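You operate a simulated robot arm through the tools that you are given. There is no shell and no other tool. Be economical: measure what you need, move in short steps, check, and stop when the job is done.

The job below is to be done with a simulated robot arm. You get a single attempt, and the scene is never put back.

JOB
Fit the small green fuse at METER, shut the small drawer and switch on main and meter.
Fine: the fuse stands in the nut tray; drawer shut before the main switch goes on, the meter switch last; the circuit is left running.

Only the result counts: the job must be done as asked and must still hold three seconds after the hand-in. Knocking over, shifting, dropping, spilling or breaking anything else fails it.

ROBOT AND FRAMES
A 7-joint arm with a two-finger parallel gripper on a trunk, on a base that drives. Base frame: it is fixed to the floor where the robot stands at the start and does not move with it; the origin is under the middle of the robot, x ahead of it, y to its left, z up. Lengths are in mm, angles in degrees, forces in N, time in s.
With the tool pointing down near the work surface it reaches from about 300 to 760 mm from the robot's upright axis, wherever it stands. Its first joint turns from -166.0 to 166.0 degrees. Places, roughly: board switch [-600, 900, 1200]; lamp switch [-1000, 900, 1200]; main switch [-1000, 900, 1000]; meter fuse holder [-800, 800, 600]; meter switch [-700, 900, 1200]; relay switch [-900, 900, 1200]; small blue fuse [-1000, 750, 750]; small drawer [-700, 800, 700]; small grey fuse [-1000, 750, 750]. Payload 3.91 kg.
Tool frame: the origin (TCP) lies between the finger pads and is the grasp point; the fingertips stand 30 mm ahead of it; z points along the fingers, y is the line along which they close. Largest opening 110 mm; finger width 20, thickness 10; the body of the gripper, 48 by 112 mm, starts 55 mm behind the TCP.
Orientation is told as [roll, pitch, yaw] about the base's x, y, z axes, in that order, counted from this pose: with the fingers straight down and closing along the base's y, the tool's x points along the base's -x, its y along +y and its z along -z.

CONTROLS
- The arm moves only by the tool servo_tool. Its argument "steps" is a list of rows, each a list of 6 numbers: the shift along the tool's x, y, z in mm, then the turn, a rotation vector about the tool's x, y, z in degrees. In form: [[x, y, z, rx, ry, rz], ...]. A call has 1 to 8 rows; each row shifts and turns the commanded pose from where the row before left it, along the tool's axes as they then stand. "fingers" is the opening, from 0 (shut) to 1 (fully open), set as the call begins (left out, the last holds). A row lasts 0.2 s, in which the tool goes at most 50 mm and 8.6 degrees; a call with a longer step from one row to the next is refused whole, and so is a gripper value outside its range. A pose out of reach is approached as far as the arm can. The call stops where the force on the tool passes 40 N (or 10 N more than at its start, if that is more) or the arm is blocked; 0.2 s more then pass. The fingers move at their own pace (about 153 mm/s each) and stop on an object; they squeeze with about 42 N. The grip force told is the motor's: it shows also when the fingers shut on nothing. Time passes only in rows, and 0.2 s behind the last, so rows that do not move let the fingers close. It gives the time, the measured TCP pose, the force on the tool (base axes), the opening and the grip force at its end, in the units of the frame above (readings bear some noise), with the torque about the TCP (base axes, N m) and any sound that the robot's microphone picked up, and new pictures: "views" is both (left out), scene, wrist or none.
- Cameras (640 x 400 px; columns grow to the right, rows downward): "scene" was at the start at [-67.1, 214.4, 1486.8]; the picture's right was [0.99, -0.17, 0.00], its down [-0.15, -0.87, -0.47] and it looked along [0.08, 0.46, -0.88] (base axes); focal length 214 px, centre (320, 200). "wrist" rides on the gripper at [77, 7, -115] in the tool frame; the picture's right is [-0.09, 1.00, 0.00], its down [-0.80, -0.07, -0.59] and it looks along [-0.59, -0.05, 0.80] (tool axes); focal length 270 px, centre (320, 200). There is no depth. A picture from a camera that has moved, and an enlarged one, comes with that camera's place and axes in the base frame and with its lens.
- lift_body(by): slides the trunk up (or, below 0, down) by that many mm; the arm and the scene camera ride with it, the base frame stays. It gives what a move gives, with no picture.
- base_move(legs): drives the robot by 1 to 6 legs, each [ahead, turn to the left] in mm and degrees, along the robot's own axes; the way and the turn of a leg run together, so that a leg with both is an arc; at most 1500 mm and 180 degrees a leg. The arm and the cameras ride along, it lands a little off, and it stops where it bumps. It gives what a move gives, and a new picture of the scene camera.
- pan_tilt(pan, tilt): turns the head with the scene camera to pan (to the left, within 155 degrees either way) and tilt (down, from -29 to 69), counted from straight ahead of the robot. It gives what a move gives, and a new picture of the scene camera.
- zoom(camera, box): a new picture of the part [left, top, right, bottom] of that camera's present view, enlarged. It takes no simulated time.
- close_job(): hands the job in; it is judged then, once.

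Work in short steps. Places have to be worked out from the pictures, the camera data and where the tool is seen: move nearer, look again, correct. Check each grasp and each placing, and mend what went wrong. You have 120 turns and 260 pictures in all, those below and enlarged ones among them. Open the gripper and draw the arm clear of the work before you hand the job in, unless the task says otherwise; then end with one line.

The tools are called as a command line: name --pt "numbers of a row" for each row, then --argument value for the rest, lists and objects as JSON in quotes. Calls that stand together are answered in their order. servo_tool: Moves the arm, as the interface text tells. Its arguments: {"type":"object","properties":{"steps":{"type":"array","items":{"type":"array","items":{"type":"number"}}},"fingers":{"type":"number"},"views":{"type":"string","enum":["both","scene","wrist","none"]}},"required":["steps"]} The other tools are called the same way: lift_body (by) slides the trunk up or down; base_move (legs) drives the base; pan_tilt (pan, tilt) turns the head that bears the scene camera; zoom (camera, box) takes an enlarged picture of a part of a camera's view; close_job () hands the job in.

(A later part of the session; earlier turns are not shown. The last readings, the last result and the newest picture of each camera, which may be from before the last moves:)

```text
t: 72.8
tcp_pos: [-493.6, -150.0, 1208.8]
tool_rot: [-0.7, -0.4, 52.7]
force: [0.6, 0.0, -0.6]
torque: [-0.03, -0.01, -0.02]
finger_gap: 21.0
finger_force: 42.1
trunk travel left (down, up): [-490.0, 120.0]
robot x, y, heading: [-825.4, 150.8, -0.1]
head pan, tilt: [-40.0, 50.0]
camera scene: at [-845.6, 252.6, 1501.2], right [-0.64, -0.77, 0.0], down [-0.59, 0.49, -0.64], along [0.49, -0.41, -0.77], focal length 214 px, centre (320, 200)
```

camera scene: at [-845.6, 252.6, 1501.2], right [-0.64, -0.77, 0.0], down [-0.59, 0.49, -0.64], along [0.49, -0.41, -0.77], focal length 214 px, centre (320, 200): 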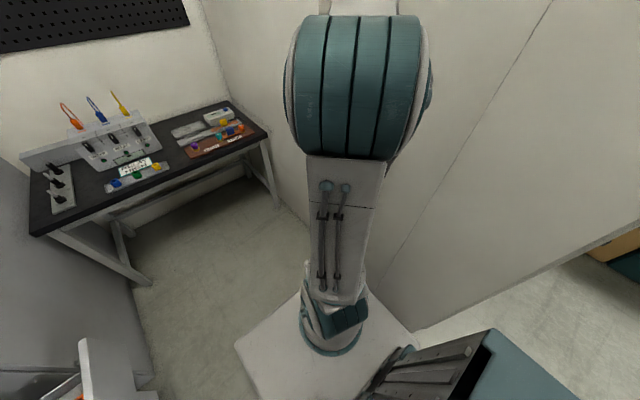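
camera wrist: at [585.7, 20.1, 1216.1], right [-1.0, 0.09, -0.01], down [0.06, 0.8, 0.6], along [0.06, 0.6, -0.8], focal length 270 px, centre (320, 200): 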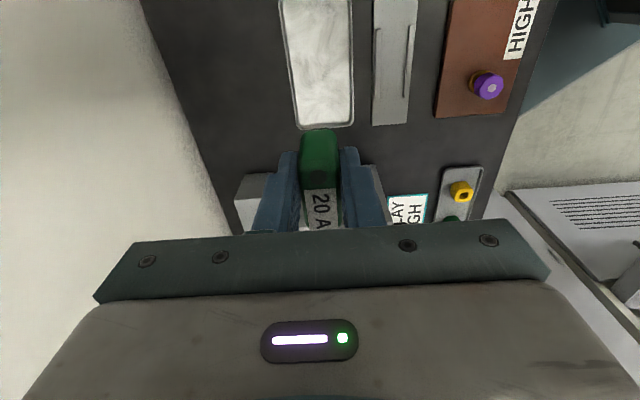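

Driven back. I'll turn left 90° to face the cabinet and look at it with the head.

base_move --legs '[[0, 90]]'

pan_tilt --pan -5 --tilt 40

```text
t: 77.1
tcp_pos: [-527.0, 484.9, 1209.2]
tool_rot: [-0.7, -0.4, 143.0]
force: [-0.1, 0.2, -0.1]
torque: [0.01, -0.02, 0.0]
finger_gap: 21.1
finger_force: 42.1
trunk travel left (down, up): [-490.0, 120.0]
robot x, y, heading: [-824.4, 151.3, 90.4]
head pan, tilt: [-40.0, 50.0]
camera scene: at [-928.3, 134.0, 1501.2], right [0.77, -0.64, 0.0], down [-0.49, -0.59, -0.64], along [0.41, 0.5, -0.77], focal length 214 px, centre (320, 200)
```

scene: 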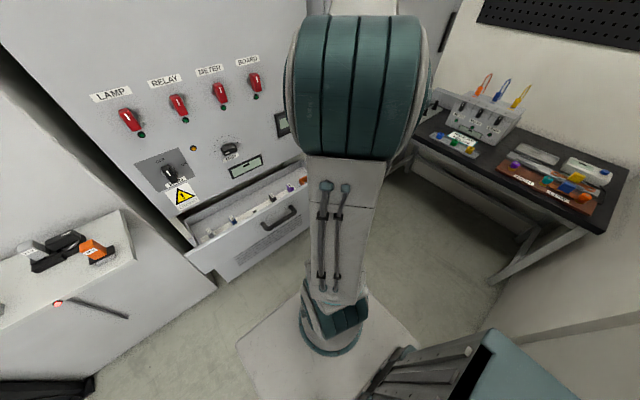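

```text
t: 78.1
tcp_pos: [-528.5, 485.2, 1209.4]
tool_rot: [-0.7, -0.4, 143.1]
force: [0.4, -0.6, -0.3]
torque: [0.02, 0.03, -0.01]
finger_gap: 21.2
finger_force: 42.0
trunk travel left (down, up): [-490.0, 120.0]
robot x, y, heading: [-829.6, 153.6, 90.3]
head pan, tilt: [-5.0, 40.0]
camera scene: at [-970.4, 159.4, 1515.3], right [1.0, -0.08, 0.0], down [-0.05, -0.64, -0.77], along [0.06, 0.76, -0.64], focal length 214 px, centre (320, 200)
```

scene: 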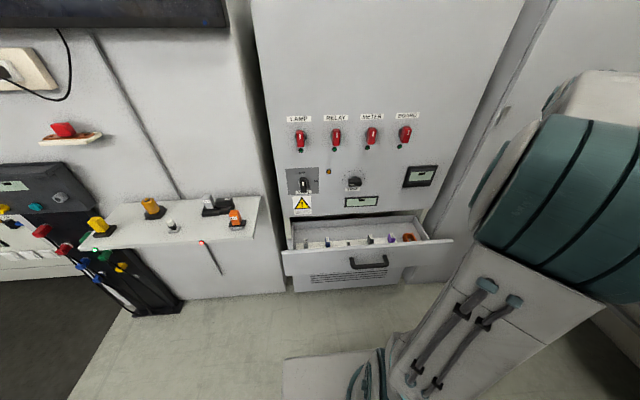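

Now I'll enlarge this view to triangulate the cabinet features.

zoom --camera "scene" --box '[275, 100, 455, 212]'

zoom --camera "scene" --box '[275, 205, 455, 300]'

```text
3.56 times, centred on (365, 156) of scene
camera zoom: at [-970.4, 159.4, 1515.3], right [1.0, -0.08, 0.0], down [-0.05, -0.64, -0.77], along [0.06, 0.76, -0.64], focal length 763 px, centre (160, 356)
```

zoom: 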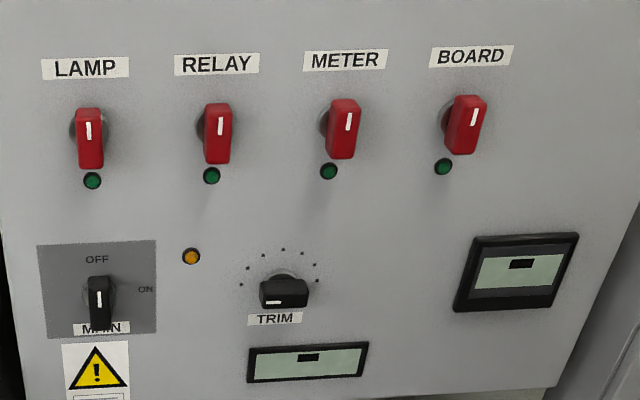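

```text
3.56 times, centred on (365, 252) of scene
camera zoom: at [-970.4, 159.4, 1515.3], right [1.0, -0.08, 0.0], down [-0.05, -0.64, -0.77], along [0.06, 0.76, -0.64], focal length 763 px, centre (160, 13)
```

zoom: 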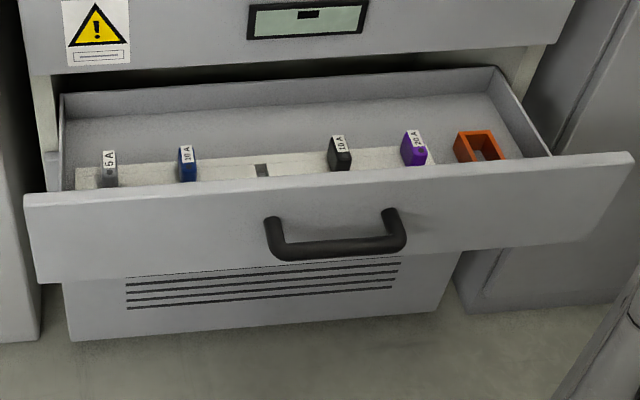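

Triangulation gives: slot ≈ (-762, 848, 620), drawer front top edge ≈ (y 767, z 691), cabinet face y ≈ 925. I'll move 60 mm forward and lower the trunk by 300 so the forearm comes in from the front.

base_move --legs '[[60, 0]]'

lift_body --by -300

```text
t: 79.1
tcp_pos: [-528.1, 547.5, 1209.3]
tool_rot: [-0.6, -0.4, 143.1]
force: [0.0, -0.7, 0.1]
torque: [-0.02, 0.01, -0.03]
finger_gap: 20.9
finger_force: 41.5
trunk travel left (down, up): [-490.0, 120.0]
robot x, y, heading: [-827.3, 211.2, 90.4]
head pan, tilt: [-5.0, 40.0]
camera scene: at [-970.9, 220.5, 1515.3], right [1.0, -0.08, 0.0], down [-0.05, -0.64, -0.77], along [0.06, 0.76, -0.64], focal length 214 px, centre (320, 200)
```

scene: 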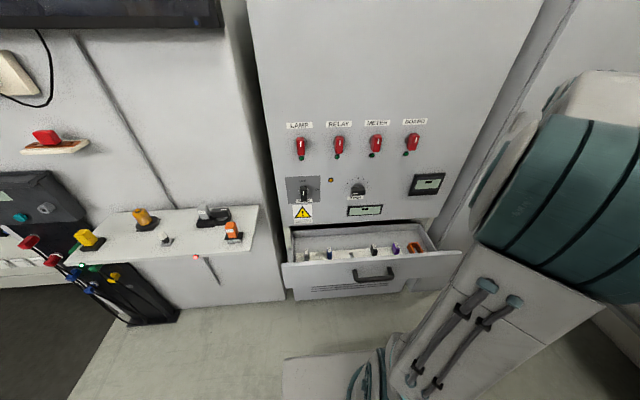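

```text
t: 82.1
tcp_pos: [-528.7, 546.1, 909.2]
tool_rot: [-0.7, -0.4, 142.9]
force: [-0.2, 0.2, -0.3]
torque: [-0.01, 0.02, 0.01]
finger_gap: 21.2
finger_force: 42.0
trunk travel left (down, up): [-190.0, 420.0]
robot x, y, heading: [-827.7, 212.4, 90.4]
head pan, tilt: [-5.0, 40.0]
```

I'll move the held fuse to in front of the drawer at about (-762, 680, 860), then rotate it to yaw 90°.

servo_tool --pt "-44.5 5.6 8 0 0 0" --pt "-44.5 5.6 8 0 0 0" --pt "-44.5 5.6 8 0 0 0" --pt "-44.5 5.6 8 0 0 0" --pt "-44.5 5.6 8 0 0 0" --pt "-44.5 5.6 8 0 0 0" --views "none"

servo_tool --pt "0 0 0 0 0 7.6" --pt "0 0 0 0 0 7.6" --pt "0 0 0 0 0 7.6" --pt "0 0 0 0 0 7.6" --pt "0 0 0 0 0 7.6" --pt "0 0 0 0 0 7.5" --pt "0 0 0 0 0 7.5"

```text
t: 83.5
tcp_pos: [-513.2, 605.7, 876.3]
tool_rot: [-0.6, -0.4, 143.0]
force: [-1.1, -0.7, -0.8]
torque: [0.03, -0.02, -0.03]
finger_gap: 21.2
finger_force: 41.9
out of reach, approached as far as the arm can: row 1, 2, 3, 4, 5, 6
trunk travel left (down, up): [-190.0, 420.0]
robot x, y, heading: [-828.5, 210.3, 90.6]
head pan, tilt: [-5.0, 40.0]
```

```text
t: 85.1
tcp_pos: [-513.7, 606.3, 875.7]
tool_rot: [0.2, -0.9, 90.0]
force: [-0.5, -0.5, -0.6]
torque: [0.01, 0.0, -0.01]
finger_gap: 20.9
finger_force: 42.1
trunk travel left (down, up): [-190.0, 420.0]
robot x, y, heading: [-828.3, 210.9, 90.6]
head pan, tilt: [-5.0, 40.0]
camera scene: at [-970.9, 219.5, 1215.3], right [1.0, -0.08, 0.0], down [-0.05, -0.64, -0.77], along [0.06, 0.76, -0.64], focal length 214 px, centre (320, 200)
camera wrist: at [-520.8, 526.2, 989.6], right [-1.0, 0.09, 0.0], down [0.07, 0.79, 0.61], along [0.05, 0.6, -0.8], focal length 270 px, centre (320, 200)
```

scene: 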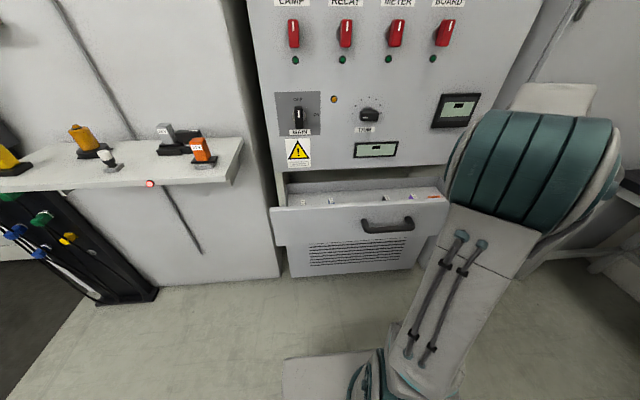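
wrist: 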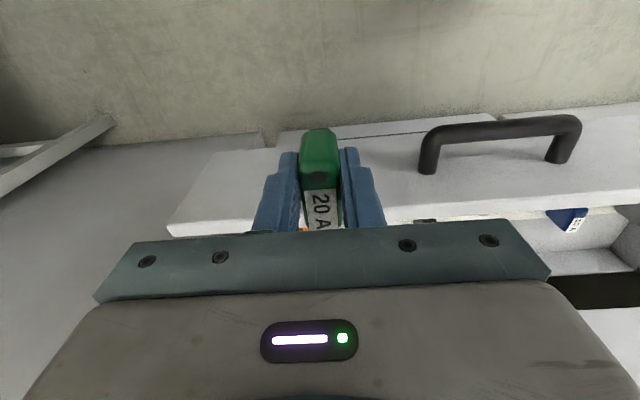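

The arm seems to reach a first-joint limit about 35° right of the robot's front. So I'll back off slightly and turn the base 70° left, so the cabinet work lies well inside the arm's sector on the robot's right.

servo_tool --pt "40 0 0 0 0 0" --pt "40 0 0 0 0 0" --views "none"

base_move --legs '[[0, 70]]'

pan_tilt --pan -75 --tilt 40

```text
t: 85.7
tcp_pos: [-513.5, 525.3, 872.9]
tool_rot: [-0.1, -0.7, 90.0]
force: [-1.6, -0.3, -1.8]
torque: [-0.04, -0.02, 0.02]
finger_gap: 20.8
finger_force: 42.5
trunk travel left (down, up): [-190.0, 420.0]
robot x, y, heading: [-825.5, 210.3, 90.8]
head pan, tilt: [-5.0, 40.0]
```

```text
t: 89.1
tcp_pos: [-1016.8, 611.5, 873.5]
tool_rot: [-0.1, -0.8, 160.4]
force: [-0.5, 0.1, -0.2]
torque: [0.0, 0.01, 0.0]
finger_gap: 21.0
finger_force: 41.8
trunk travel left (down, up): [-190.0, 420.0]
robot x, y, heading: [-830.6, 211.7, 160.8]
head pan, tilt: [-5.0, 40.0]
camera scene: at [-882.9, 80.4, 1215.3], right [0.41, 0.91, 0.0], down [0.59, -0.26, -0.77], along [-0.7, 0.31, -0.64], focal length 214 px, centre (320, 200)
```

scene: 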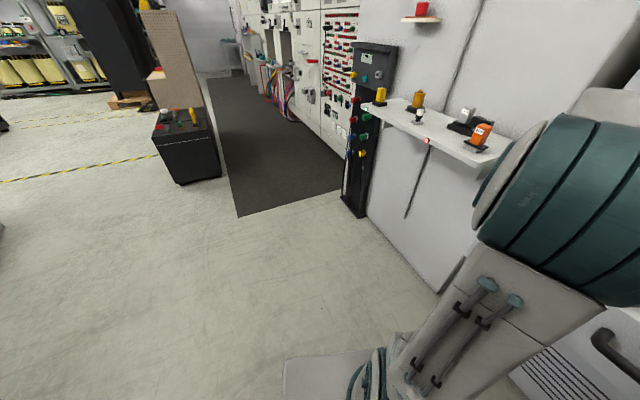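

```text
t: 90.5
tcp_pos: [-1017.7, 611.4, 872.6]
tool_rot: [0.0, -0.7, 160.5]
force: [0.7, 0.0, -0.9]
torque: [0.0, 0.02, -0.01]
finger_gap: 21.0
finger_force: 41.7
trunk travel left (down, up): [-190.0, 420.0]
robot x, y, heading: [-830.5, 209.8, 160.8]
head pan, tilt: [-75.0, 40.0]
camera scene: at [-799.2, 130.4, 1215.3], right [1.0, -0.07, 0.0], down [-0.05, -0.64, -0.77], along [0.06, 0.76, -0.64], focal length 214 px, centre (320, 200)
```

scene: 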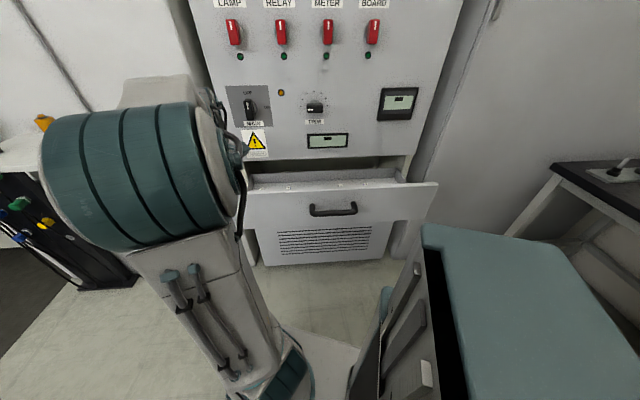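

Clear view and the arm on the good side. I'll move to in front of the slot (-762, 690) and rotate to yaw 90°.

servo_tool --pt "35.5 -27 0 0 0 0" --pt "35.5 -27 0 0 0 0" --pt "35.5 -27 0 0 0 0" --pt "35.5 -27 0 0 0 0" --pt "35.5 -27 0 0 0 0" --pt "35.5 -27 0 0 0 0" --views "none"

servo_tool --pt "0 0 0 0 0 8.6" --pt "0 0 0 0 0 8.6" --pt "0 0 0 0 0 8.6" --pt "0 0 0 0 0 8.6" --pt "0 0 0 0 0 8.6" --pt "0 0 0 0 0 8.6" --pt "0 0 0 0 0 8.6" --pt "0 0 0 0 0 8.6"

```text
t: 91.9
tcp_pos: [-763.5, 692.4, 870.9]
tool_rot: [0.0, -0.8, 160.5]
force: [-0.8, 0.4, 0.0]
torque: [0.05, -0.03, -0.02]
finger_gap: 20.9
finger_force: 42.2
trunk travel left (down, up): [-190.0, 420.0]
robot x, y, heading: [-826.4, 212.9, 160.6]
head pan, tilt: [-75.0, 40.0]
```

```text
t: 93.7
tcp_pos: [-762.3, 693.2, 870.6]
tool_rot: [0.8, -0.3, 91.5]
force: [0.4, 0.0, 0.4]
torque: [0.03, -0.01, -0.01]
finger_gap: 21.0
finger_force: 41.5
trunk travel left (down, up): [-190.0, 420.0]
robot x, y, heading: [-828.7, 211.4, 160.6]
head pan, tilt: [-75.0, 40.0]
camera scene: at [-799.1, 130.4, 1215.3], right [1.0, -0.07, 0.0], down [-0.05, -0.64, -0.77], along [0.06, 0.76, -0.64], focal length 214 px, centre (320, 200)
camera wrist: at [-766.9, 614.3, 985.4], right [-1.0, 0.06, 0.01], down [0.06, 0.8, 0.6], along [0.03, 0.6, -0.8], focal length 270 px, centre (320, 200)
```

scene: 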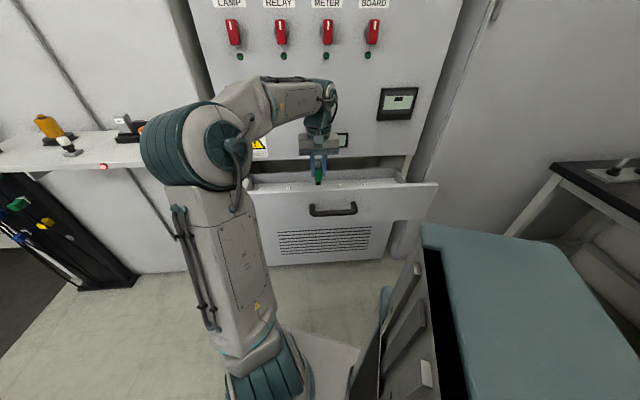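
wrist: 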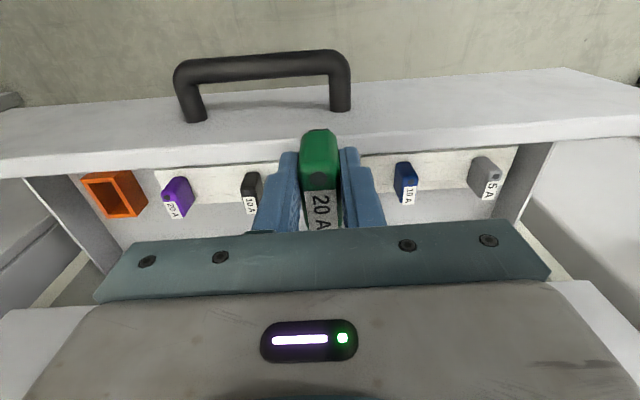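

Very good view: neighbouring fuses sit at x ≈ −1014, −892, −646, −525 (pitch ≈122), so the slot is at x ≈ −769. I'll enlarge for details.

zoom --camera "wrist" --box '[150, 120, 510, 240]'

```text
1.78 times, centred on (330, 180) of wrist
camera zoom: at [-766.9, 614.3, 985.4], right [-1.0, 0.06, 0.01], down [0.06, 0.8, 0.6], along [0.03, 0.6, -0.8], focal length 480 px, centre (302, 236)
```

zoom: 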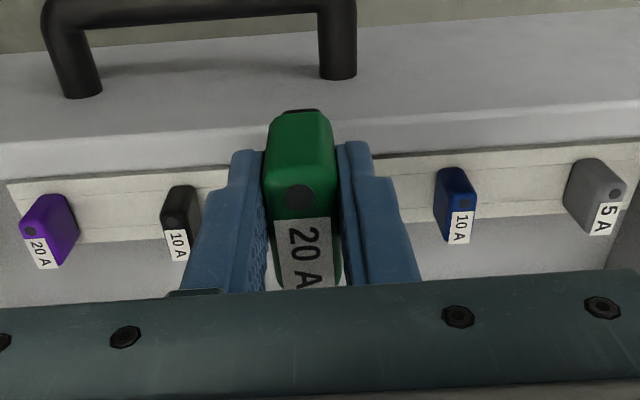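

To see the empty slot past the held fuse, I'll move to (-680, 785, 790), offset sideways, and correct the yaw.

servo_tool --pt "-22.5 -21 20 0.8 0.3 1.5" --pt "-22.5 -21 20 0 0 0" --pt "-22.5 -21 20 0 0 0" --pt "-22.5 -21 20 0 0 0"

```text
t: 94.7
tcp_pos: [-678.0, 785.0, 791.5]
tool_rot: [-0.2, 0.0, 90.2]
force: [0.2, 0.0, 0.2]
torque: [0.03, 0.01, -0.02]
finger_gap: 20.9
finger_force: 42.3
trunk travel left (down, up): [-190.0, 420.0]
robot x, y, heading: [-828.8, 208.4, 160.8]
head pan, tilt: [-75.0, 40.0]
camera scene: at [-799.3, 130.2, 1215.4], right [1.0, -0.07, 0.0], down [-0.05, -0.64, -0.77], along [0.06, 0.76, -0.64], focal length 214 px, centre (320, 200)
camera wrist: at [-686.5, 706.2, 906.3], right [-1.0, 0.09, 0.0], down [0.07, 0.8, 0.59], along [0.05, 0.59, -0.8], focal length 270 px, centre (320, 200)
```

scene: 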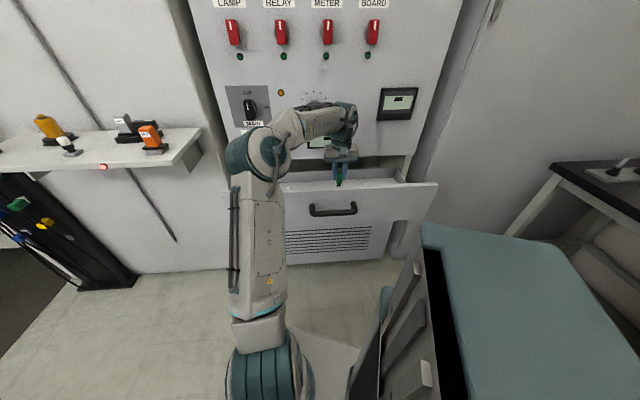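
wrist: 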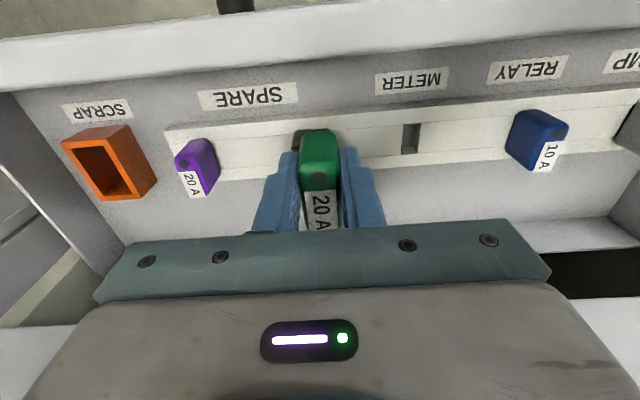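

Labels confirm the slot is METER. I'll enlarge the slot.

zoom --camera "wrist" --box '[340, 60, 600, 200]'

```text
2.46 times, centred on (470, 130) of wrist
camera zoom: at [-686.5, 706.2, 906.3], right [-1.0, 0.09, 0.0], down [0.07, 0.8, 0.59], along [0.05, 0.59, -0.8], focal length 665 px, centre (-49, 372)
```

zoom: 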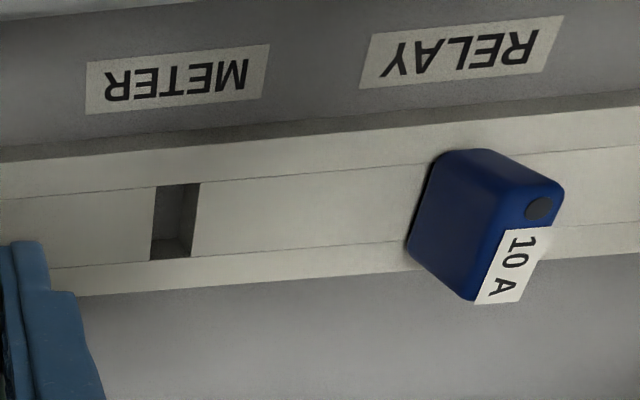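

Slot ≈ (-768, 825, 654) by this view; need a second wrist view to firm it up. I'll move to (-715, 800, 745), staying clear of the black fuse.

servo_tool --pt "0 37 0 0 0 0" --pt "-15 0 46 0 0 0" --views "wrist"

zoom --camera "wrist" --box '[320, 80, 560, 220]'

```text
t: 95.3
tcp_pos: [-717.1, 797.9, 743.7]
tool_rot: [-0.1, 0.0, 90.1]
force: [-0.1, -0.9, -0.2]
torque: [0.01, 0.0, 0.02]
finger_gap: 21.2
finger_force: 41.7
trunk travel left (down, up): [-190.0, 420.0]
robot x, y, heading: [-823.7, 212.0, 160.8]
head pan, tilt: [-75.0, 40.0]
camera wrist: at [-724.9, 720.5, 859.7], right [-1.0, 0.09, 0.0], down [0.07, 0.8, 0.6], along [0.05, 0.59, -0.8], focal length 270 px, centre (320, 200)
```

wrist: 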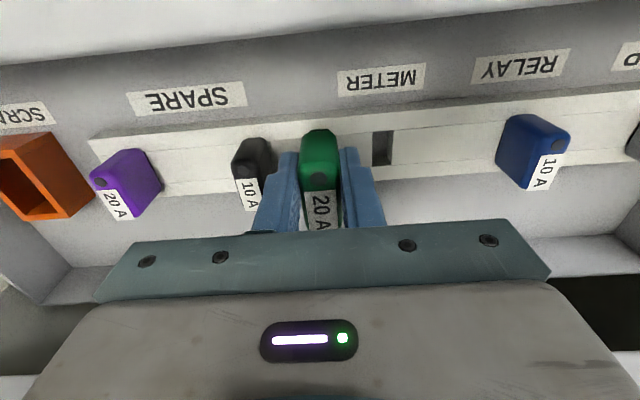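

```text
2.67 times, centred on (440, 150) of wrist
camera zoom: at [-724.9, 720.5, 859.7], right [-1.0, 0.09, 0.0], down [0.07, 0.8, 0.6], along [0.05, 0.59, -0.8], focal length 721 px, centre (0, 333)
```

zoom: 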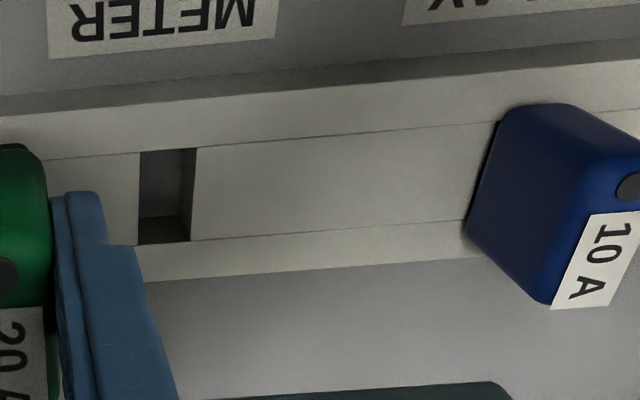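

Two views give the slot centre ≈ (-769.5, 826, 650), opening about 17.5×32 mm. I'll check the held fuse's position within the fingers.

zoom --camera "wrist" --box '[270, 110, 370, 240]'

```text
3.08 times, centred on (320, 175) of wrist
camera zoom: at [-724.9, 720.5, 859.7], right [-1.0, 0.09, 0.0], down [0.07, 0.8, 0.6], along [0.05, 0.59, -0.8], focal length 832 px, centre (320, 277)
```

zoom: 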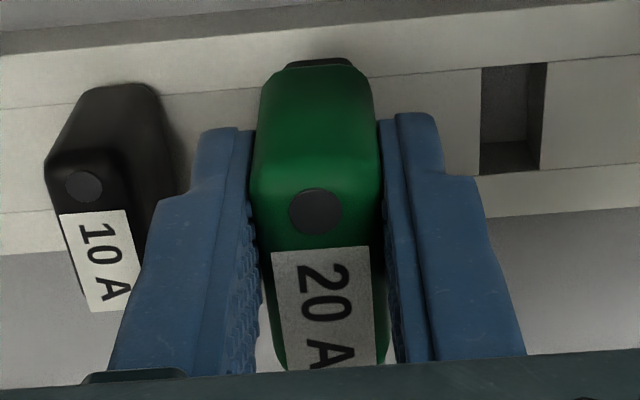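

The held fuse is centred on the TCP; its body bottom is ~23 mm below TCP and the plug ~17 mm longer. I'll move over the slot with the plug ~10 mm above the strip and check alignment.

servo_tool --pt "-14 26 0 0 0 0" --pt "-14 26 0 0 0 0" --pt "0 0 20 0 0 0" --pt "0 0 20 0 0 0" --views "both"

zoom --camera "wrist" --box '[250, 90, 390, 240]'

```text
t: 96.3
tcp_pos: [-768.8, 826.5, 705.4]
tool_rot: [-0.1, -0.1, 90.1]
force: [-1.2, -0.2, 4.7]
torque: [0.12, 0.08, 0.01]
finger_gap: 20.9
finger_force: 41.8
trunk travel left (down, up): [-190.0, 420.0]
robot x, y, heading: [-828.0, 214.1, 160.8]
head pan, tilt: [-75.0, 40.0]
camera scene: at [-799.2, 130.0, 1215.5], right [1.0, -0.07, 0.0], down [-0.05, -0.64, -0.77], along [0.06, 0.76, -0.64], focal length 214 px, centre (320, 200)
camera wrist: at [-776.7, 748.7, 820.3], right [-1.0, 0.09, 0.0], down [0.07, 0.8, 0.6], along [0.05, 0.59, -0.8], focal length 270 px, centre (320, 200)
```

scene: 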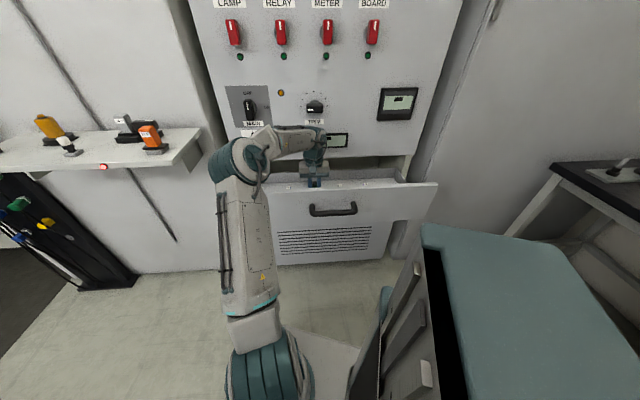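
wrist: 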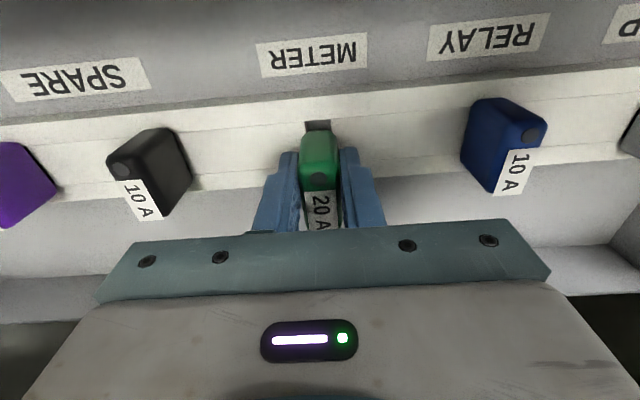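

```text
2.67 times, centred on (320, 165) of wrist
camera zoom: at [-776.7, 748.7, 820.3], right [-1.0, 0.09, 0.0], down [0.07, 0.8, 0.6], along [0.05, 0.59, -0.8], focal length 721 px, centre (320, 293)
```

zoom: 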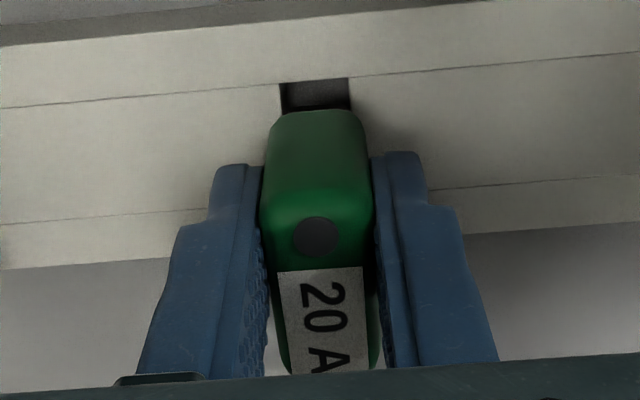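

A 4.7 N upward force shows the plug already touching the strip, so the strip is higher (z ≈ 666) and the slot a bit nearer (y ≈ 819). x is right. I'll lift 6 mm, shift 7 mm to −y and look again.

servo_tool --pt "0 0 -6 0 0 0" --pt "7 0 0 0 0 0" --views "none"

zoom --camera "wrist" --box '[250, 90, 390, 240]'

```text
t: 96.9
tcp_pos: [-768.8, 820.5, 709.8]
tool_rot: [-0.1, 0.0, 90.2]
force: [0.7, 0.5, 0.5]
torque: [0.01, 0.03, 0.0]
finger_gap: 20.7
finger_force: 42.2
trunk travel left (down, up): [-190.0, 420.0]
robot x, y, heading: [-826.2, 210.9, 160.8]
head pan, tilt: [-75.0, 40.0]
```

```text
2.67 times, centred on (320, 165) of wrist
camera zoom: at [-776.8, 741.9, 825.2], right [-1.0, 0.09, 0.0], down [0.07, 0.8, 0.59], along [0.05, 0.59, -0.8], focal length 721 px, centre (320, 293)
```

zoom: 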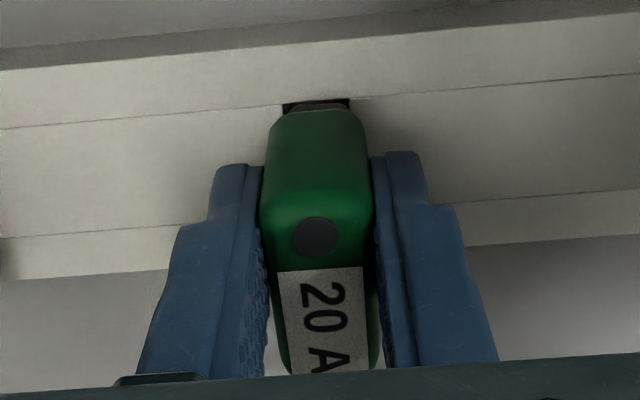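

The plug is nearly lined up; it needs about 1.5 mm to +y. I'll correct and lower slowly.

servo_tool --pt "-1.5 0.4 0 0 0 0" --pt "0 0 4 0 0 0" --pt "0 0 3 0 0 0" --pt "0 0 2 0 0 0" --views "none"

zoom --camera "wrist" --box '[250, 90, 390, 240]'

```text
t: 97.9
tcp_pos: [-767.8, 820.7, 700.7]
tool_rot: [0.0, 0.1, 90.1]
force: [-0.4, 1.2, -0.3]
torque: [0.07, -0.02, -0.01]
finger_gap: 21.2
finger_force: 41.4
trunk travel left (down, up): [-190.0, 420.0]
robot x, y, heading: [-827.9, 211.9, 161.1]
head pan, tilt: [-75.0, 40.0]
```

```text
2.67 times, centred on (320, 165) of wrist
camera zoom: at [-776.8, 743.7, 816.1], right [-1.0, 0.09, 0.0], down [0.07, 0.8, 0.59], along [0.05, 0.59, -0.8], focal length 721 px, centre (320, 293)
```

zoom: 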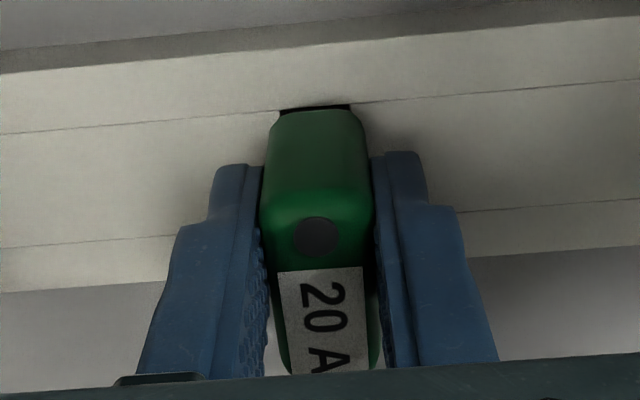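

No resistance at z 700.7 (below the earlier contact height), so the plug is entering. I continue down until it seats or the fingertips touch.

servo_tool --pt "0 0 3 0 0 0" --pt "0 0 3 0 0 0" --pt "0 0 3 0 0 0" --pt "0 0 2 0 0 0" --views "none"

zoom --camera "wrist" --box '[250, 90, 390, 240]'

```text
t: 98.9
tcp_pos: [-769.2, 820.2, 688.7]
tool_rot: [-0.1, 0.1, 90.1]
force: [0.4, 0.1, -2.5]
torque: [-0.02, -0.02, 0.0]
finger_gap: 20.9
finger_force: 42.1
trunk travel left (down, up): [-190.0, 420.0]
robot x, y, heading: [-827.3, 209.8, 160.7]
head pan, tilt: [-75.0, 40.0]
```

```text
2.67 times, centred on (320, 165) of wrist
camera zoom: at [-776.6, 743.6, 805.3], right [-1.0, 0.09, 0.0], down [0.07, 0.8, 0.59], along [0.05, 0.59, -0.8], focal length 721 px, centre (320, 293)
```

zoom: 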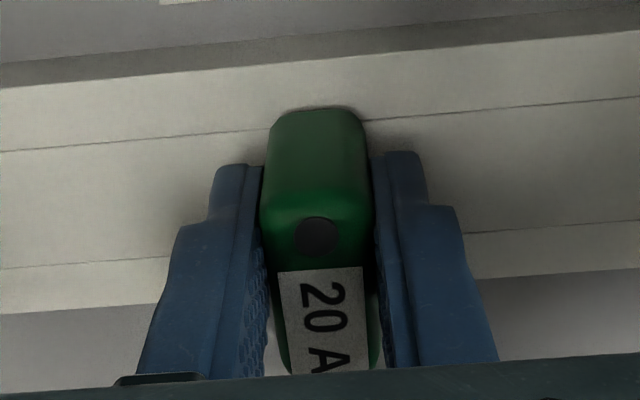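

A slight downward pull and the body looks flush with the strip. I'll press 2–3 mm further to check the seating.

servo_tool --pt "0 0 2 0 0 0" --pt "0 0 2 0 0 0" --views "none"

zoom --camera "wrist" --box '[100, 60, 600, 240]'

```text
t: 99.5
tcp_pos: [-768.9, 822.5, 687.5]
tool_rot: [-0.1, -0.1, 90.1]
force: [-0.8, 0.9, 5.7]
torque: [0.12, 0.07, 0.05]
finger_gap: 20.7
finger_force: 42.4
trunk travel left (down, up): [-190.0, 420.0]
robot x, y, heading: [-826.2, 209.0, 160.6]
head pan, tilt: [-75.0, 40.0]
```

```text
1.28 times, centred on (350, 150) of wrist
camera zoom: at [-776.7, 743.6, 802.4], right [-1.0, 0.09, 0.0], down [0.07, 0.8, 0.6], along [0.05, 0.59, -0.8], focal length 346 px, centre (282, 264)
```

zoom: 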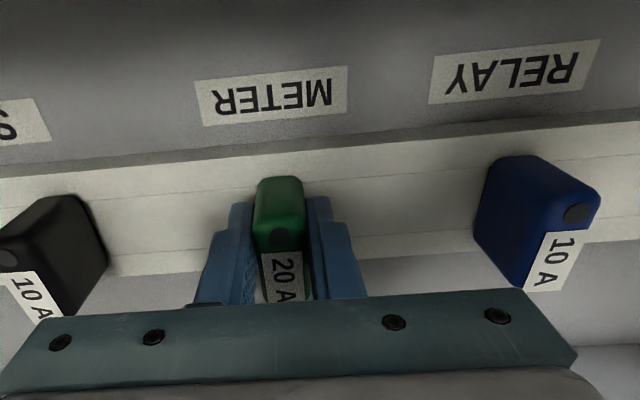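

Contact now at z 687.5. I'll open the fingers modestly, rise, and compare the fuse's height with its neighbours.

servo_tool --pt "0 0 0 0 0 0" --pt "0 0 0 0 0 0" --pt "0 0 -20 0 0 0" --pt "0 0 -30 0 0 0" --pt "0 0 -30 0 0 0" --fingers 0.42 --views "wrist"

zoom --camera "wrist" --box '[140, 40, 500, 240]'

```text
t: 100.7
tcp_pos: [-767.8, 821.4, 765.5]
tool_rot: [-0.1, 0.0, 90.1]
force: [0.7, 0.0, 0.5]
torque: [0.01, 0.03, -0.01]
finger_gap: 46.1
finger_force: 0.0
trunk travel left (down, up): [-190.0, 420.0]
robot x, y, heading: [-823.9, 214.4, 160.7]
head pan, tilt: [-75.0, 40.0]
camera wrist: at [-776.5, 743.6, 881.6], right [-1.0, 0.09, 0.0], down [0.07, 0.8, 0.59], along [0.05, 0.59, -0.8], focal length 270 px, centre (320, 200)
```

wrist: 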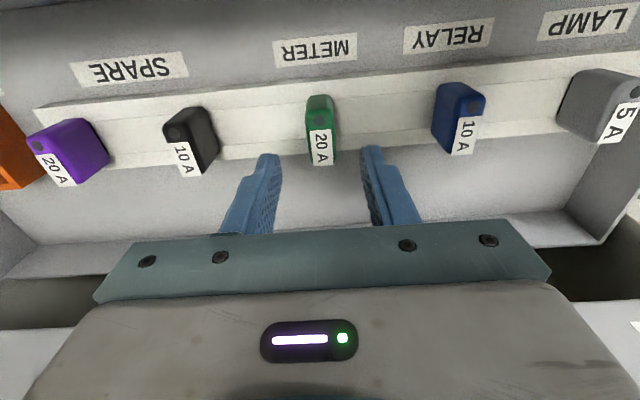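

```text
1.78 times, centred on (320, 140) of wrist
camera zoom: at [-776.5, 743.6, 881.6], right [-1.0, 0.09, 0.0], down [0.07, 0.8, 0.59], along [0.05, 0.59, -0.8], focal length 480 px, centre (320, 307)
```

zoom: 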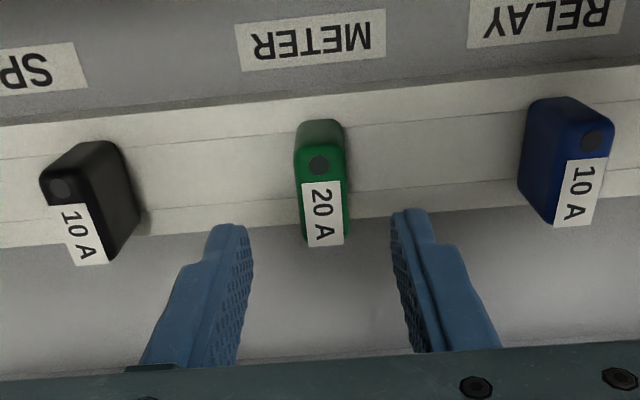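

The green fuse sits level with its neighbours (dots and tops line up), so it is seated. Now I withdraw over the drawer front to y ≈ 620 and close the fingers.

servo_tool --pt "0 0 -25 0 0 0" --pt "45 0 0 0 0 0" --pt "45 0 0 0 0 0" --pt "45 0 0 0 0 0" --pt "45 0 0 0 0 0" --pt "40 0 0 0 0 0" --fingers 0 --views "none"

servo_tool --pt "0 0 0 0 -8.5 0" --pt "0 0 0 0 -8.5 0" --pt "0 0 0 0 -8.5 0" --pt "0 0 0 0 -8.5 0" --pt "0 0 0 0 -8.5 0" --pt "0 0 0 0 -8.5 0"

```text
t: 101.7
tcp_pos: [-769.4, 727.5, 793.4]
tool_rot: [-0.5, -1.9, 90.4]
force: [1.8, 15.3, -2.7]
torque: [0.34, -0.19, 0.0]
finger_gap: 0.1
finger_force: 37.9
trunk travel left (down, up): [-190.0, 420.0]
robot x, y, heading: [-828.2, 214.1, 160.8]
head pan, tilt: [-75.0, 40.0]
stopped in row 4: the force on the tool passed its limit at 88 N (the readings are from after the stop); the commanded pose is now the measured one
```

```text
t: 103.0
tcp_pos: [-768.9, 724.4, 791.7]
tool_rot: [-1.0, -52.5, 91.0]
force: [0.2, -0.3, 0.4]
torque: [-0.02, 0.01, -0.01]
finger_gap: 0.2
finger_force: 37.6
trunk travel left (down, up): [-190.0, 420.0]
robot x, y, heading: [-826.5, 210.1, 160.9]
head pan, tilt: [-75.0, 40.0]
camera scene: at [-799.1, 130.4, 1215.4], right [1.0, -0.07, 0.0], down [-0.05, -0.64, -0.77], along [0.06, 0.76, -0.64], focal length 214 px, centre (320, 200)
camera wrist: at [-776.5, 585.8, 802.5], right [-1.0, 0.05, 0.06], down [0.06, 0.02, 1.0], along [0.05, 1.0, -0.02], focal length 270 px, centre (320, 200)
```

scene: 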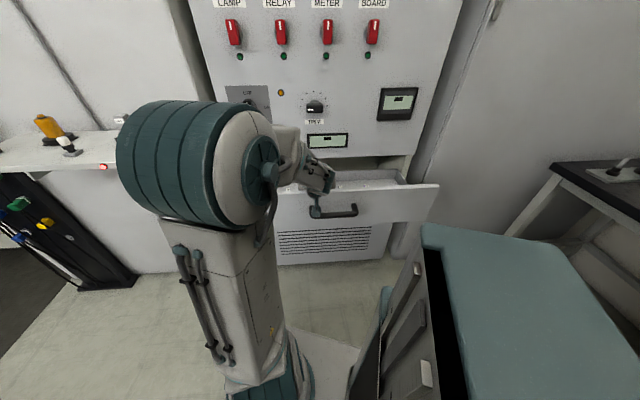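
wrist: 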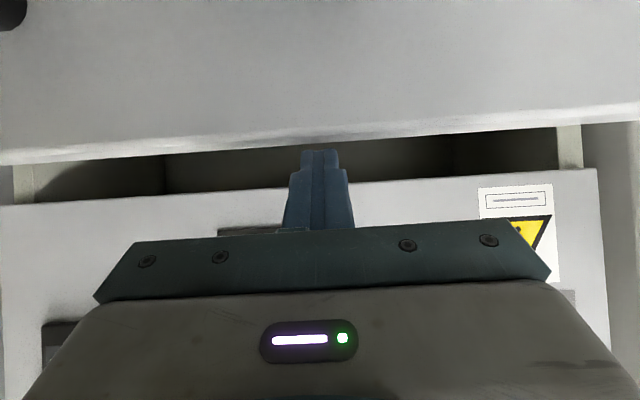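

Backing out stopped with 88 N (likely the hand meeting the forearm — the drawer hasn't moved and force is zero now). The robot stands too close for horizontal tool work, so I'll raise the tool and shift the base 150 mm back from the cabinet.

servo_tool --pt "-38 0 -30 0 0 0" --pt "-38 0 -30 0 0 0" --views "none"

base_move --legs '[[0, -70.8], [-150, 0], [0, 70]]'

```text
t: 103.7
tcp_pos: [-770.5, 723.7, 888.7]
tool_rot: [-0.7, -52.6, 90.8]
force: [-0.3, 0.8, 1.1]
torque: [-0.01, 0.02, 0.04]
finger_gap: 0.2
finger_force: 37.5
trunk travel left (down, up): [-190.0, 420.0]
robot x, y, heading: [-826.8, 214.6, 161.0]
head pan, tilt: [-75.0, 40.0]
```

```text
t: 111.2
tcp_pos: [-763.1, 572.2, 888.9]
tool_rot: [-0.9, -52.6, 89.9]
force: [0.6, -0.2, -0.1]
torque: [-0.03, 0.0, 0.02]
finger_gap: 0.0
finger_force: 37.8
trunk travel left (down, up): [-190.0, 420.0]
robot x, y, heading: [-829.6, 62.6, 159.9]
head pan, tilt: [-75.0, 40.0]
camera scene: at [-801.7, -19.5, 1215.3], right [1.0, -0.09, 0.0], down [-0.06, -0.64, -0.77], along [0.07, 0.76, -0.64], focal length 214 px, centre (320, 200)
```

scene: 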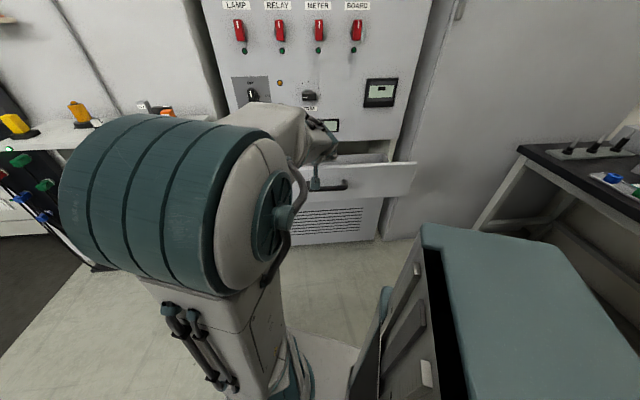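

Base repositioned. I'll finish tilting the tool to horizontal.

servo_tool --pt "0 0 0 0 -7.5 0" --pt "0 0 0 0 -7.5 0" --pt "0 0 0 0 -7.5 0" --pt "0 0 0 0 -7.5 0" --pt "0 0 0 0 -7.4 0"

```text
t: 112.4
tcp_pos: [-762.1, 572.6, 890.2]
tool_rot: [-2.1, -87.0, 92.1]
force: [-0.1, -0.5, 0.0]
torque: [-0.01, 0.03, 0.01]
finger_gap: 0.0
finger_force: 37.9
out of reach, approached as far as the arm can: row 2
trunk travel left (down, up): [-190.0, 420.0]
robot x, y, heading: [-831.8, 59.0, 159.9]
head pan, tilt: [-75.0, 40.0]
camera scene: at [-801.6, -19.7, 1215.3], right [1.0, -0.09, 0.0], down [-0.06, -0.64, -0.77], along [0.07, 0.76, -0.64], focal length 214 px, centre (320, 200)
camera wrist: at [-769.8, 454.0, 820.4], right [-1.0, 0.0, 0.09], down [0.07, -0.55, 0.83], along [0.05, 0.83, 0.55], focal length 270 px, centre (320, 200)
```

scene: 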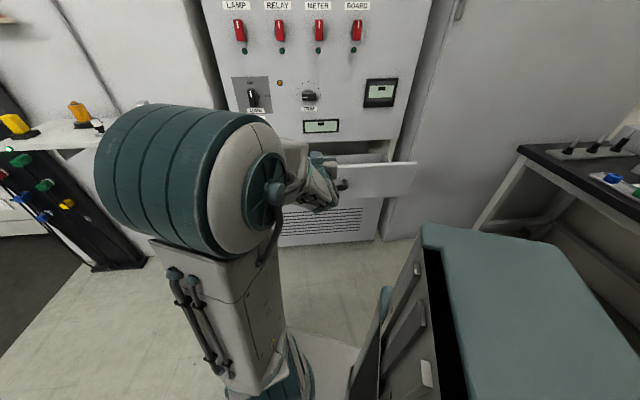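
wrist: 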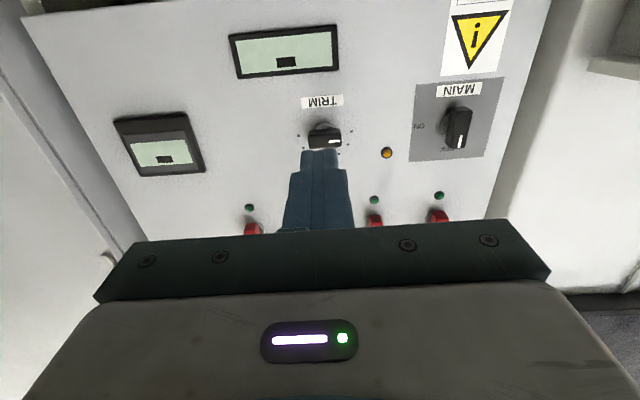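

The tool is horizontal. I'll lower the trunk by 190 to bring the fist to drawer height.

lift_body --by -190

servo_tool --pt "20 20 0 0 -2.5 0" --pt "20 20 0 0 0 0" --pt "10 5 0 0 0 0"

```text
t: 114.4
tcp_pos: [-762.6, 572.8, 700.1]
tool_rot: [-1.5, -86.9, 91.5]
force: [0.2, 0.3, -0.7]
torque: [-0.01, 0.02, 0.0]
finger_gap: 0.1
finger_force: 37.8
trunk travel left (down, up): [0.0, 610.0]
robot x, y, heading: [-827.0, 61.6, 159.6]
head pan, tilt: [-75.0, 40.0]
```

```text
t: 115.2
tcp_pos: [-807.8, 571.9, 649.9]
tool_rot: [-10.6, -89.2, 100.5]
force: [0.2, -0.6, -0.7]
torque: [-0.01, -0.03, 0.01]
finger_gap: 0.3
finger_force: 37.5
trunk travel left (down, up): [0.0, 610.0]
robot x, y, heading: [-827.8, 59.0, 159.8]
head pan, tilt: [-75.0, 40.0]
camera scene: at [-801.6, -19.6, 1025.3], right [1.0, -0.09, 0.0], down [-0.06, -0.64, -0.77], along [0.07, 0.76, -0.64], focal length 214 px, centre (320, 200)
camera wrist: at [-814.6, 455.5, 574.6], right [-1.0, 0.0, 0.09], down [0.07, -0.59, 0.81], along [0.05, 0.81, 0.58], focal length 270 px, centre (320, 200)
```

scene: 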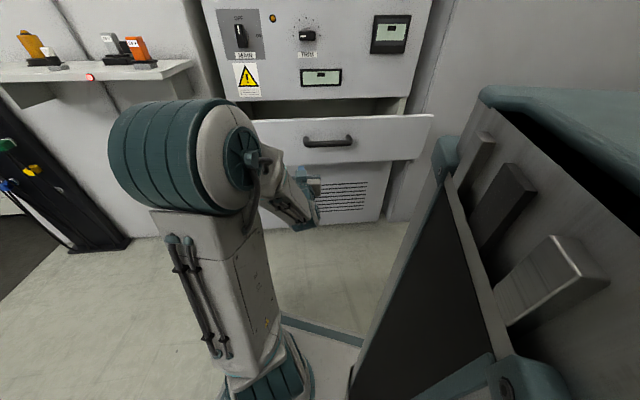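
wrist: 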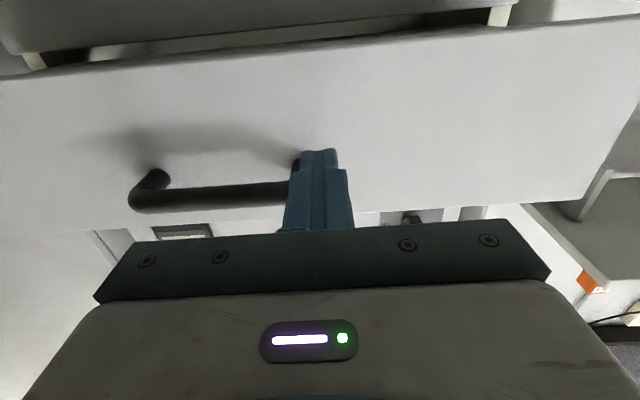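

The fist is at panel height (panel spans z ≈ 575–755, so my earlier force spike was the fingertips brushing its inner top edge). I'll shift sideways past the handle end to x ≈ −843 and advance to near contact.

servo_tool --pt "0 35 0 0 0 0" --pt "0 0 35 0 0 0" --pt "0 0 35 0 0 0" --pt "0 0 30 0 0 0"

```text
t: 116.2
tcp_pos: [-831.3, 672.1, 648.4]
tool_rot: [-3.8, -89.4, 93.8]
force: [-0.5, -0.2, 0.2]
torque: [-0.02, -0.04, 0.03]
finger_gap: 0.0
finger_force: 38.0
out of reach, approached as far as the arm can: row 1
trunk travel left (down, up): [0.0, 610.0]
robot x, y, heading: [-831.3, 64.5, 159.5]
head pan, tilt: [-75.0, 40.0]
camera scene: at [-801.6, -19.6, 1025.4], right [1.0, -0.09, 0.0], down [-0.06, -0.64, -0.77], along [0.07, 0.76, -0.64], focal length 214 px, centre (320, 200)
camera wrist: at [-837.9, 556.3, 573.9], right [-1.0, 0.0, 0.09], down [0.07, -0.59, 0.81], along [0.05, 0.81, 0.58], focal length 270 px, centre (320, 200)
```

scene: 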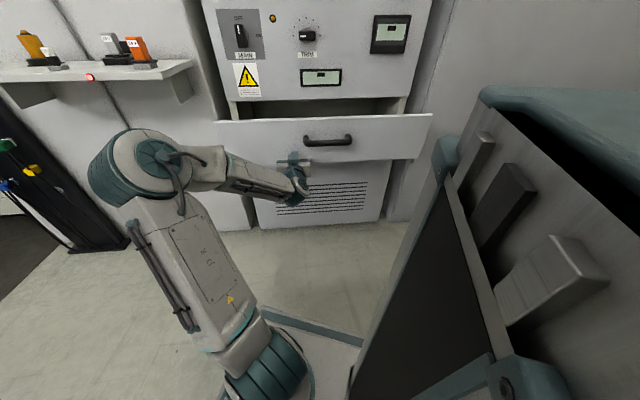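
wrist: 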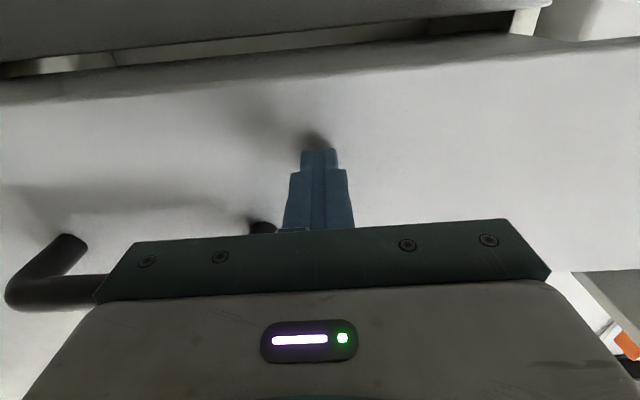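

The fingertips are about at the panel, clear of the handle. I push forward in small rows.

servo_tool --pt "0 0 20 0 0 0" --pt "0 0 20 0 0 0" --pt "0 0 20 0 0 0" --pt "0 0 20 0 0 0" --pt "0 0 20 0 0 0" --views "scene"

```text
t: 117.4
tcp_pos: [-831.2, 772.9, 648.3]
tool_rot: [-5.0, -89.4, 95.3]
force: [-0.6, -0.7, 0.4]
torque: [-0.03, -0.02, 0.0]
finger_gap: 0.1
finger_force: 37.8
trunk travel left (down, up): [0.0, 610.0]
robot x, y, heading: [-828.2, 64.2, 159.7]
head pan, tilt: [-75.0, 40.0]
camera scene: at [-801.7, -19.6, 1025.3], right [1.0, -0.09, 0.0], down [-0.06, -0.64, -0.77], along [0.07, 0.76, -0.64], focal length 214 px, centre (320, 200)
```

scene: 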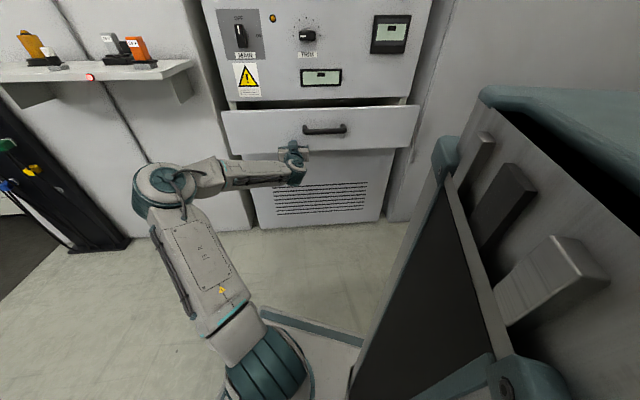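

The drawer is sliding with hardly any force. I push on.

servo_tool --pt "0 0 18 0 0 0" --pt "0 0 18 0 0 0" --pt "0 0 18 0 0 0" --pt "0 0 15 0 0 0" --pt "0 0 12 0 0 0" --pt "0 0 10 0 0 0" --views "scene"

```text
t: 118.8
tcp_pos: [-830.5, 861.4, 646.2]
tool_rot: [-4.2, -89.2, 94.2]
force: [-0.5, -0.5, 0.6]
torque: [0.01, 0.01, -0.01]
finger_gap: 0.0
finger_force: 37.2
trunk travel left (down, up): [0.0, 610.0]
robot x, y, heading: [-827.3, 64.8, 159.8]
head pan, tilt: [-75.0, 40.0]
camera scene: at [-801.7, -19.5, 1025.3], right [1.0, -0.09, 0.0], down [-0.06, -0.64, -0.77], along [0.07, 0.76, -0.64], focal length 214 px, centre (320, 200)
```

scene: 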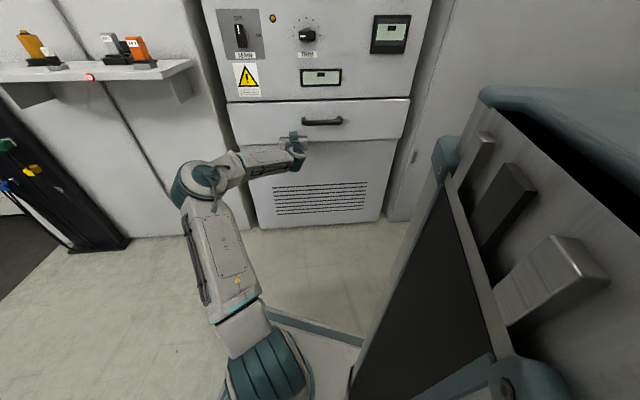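

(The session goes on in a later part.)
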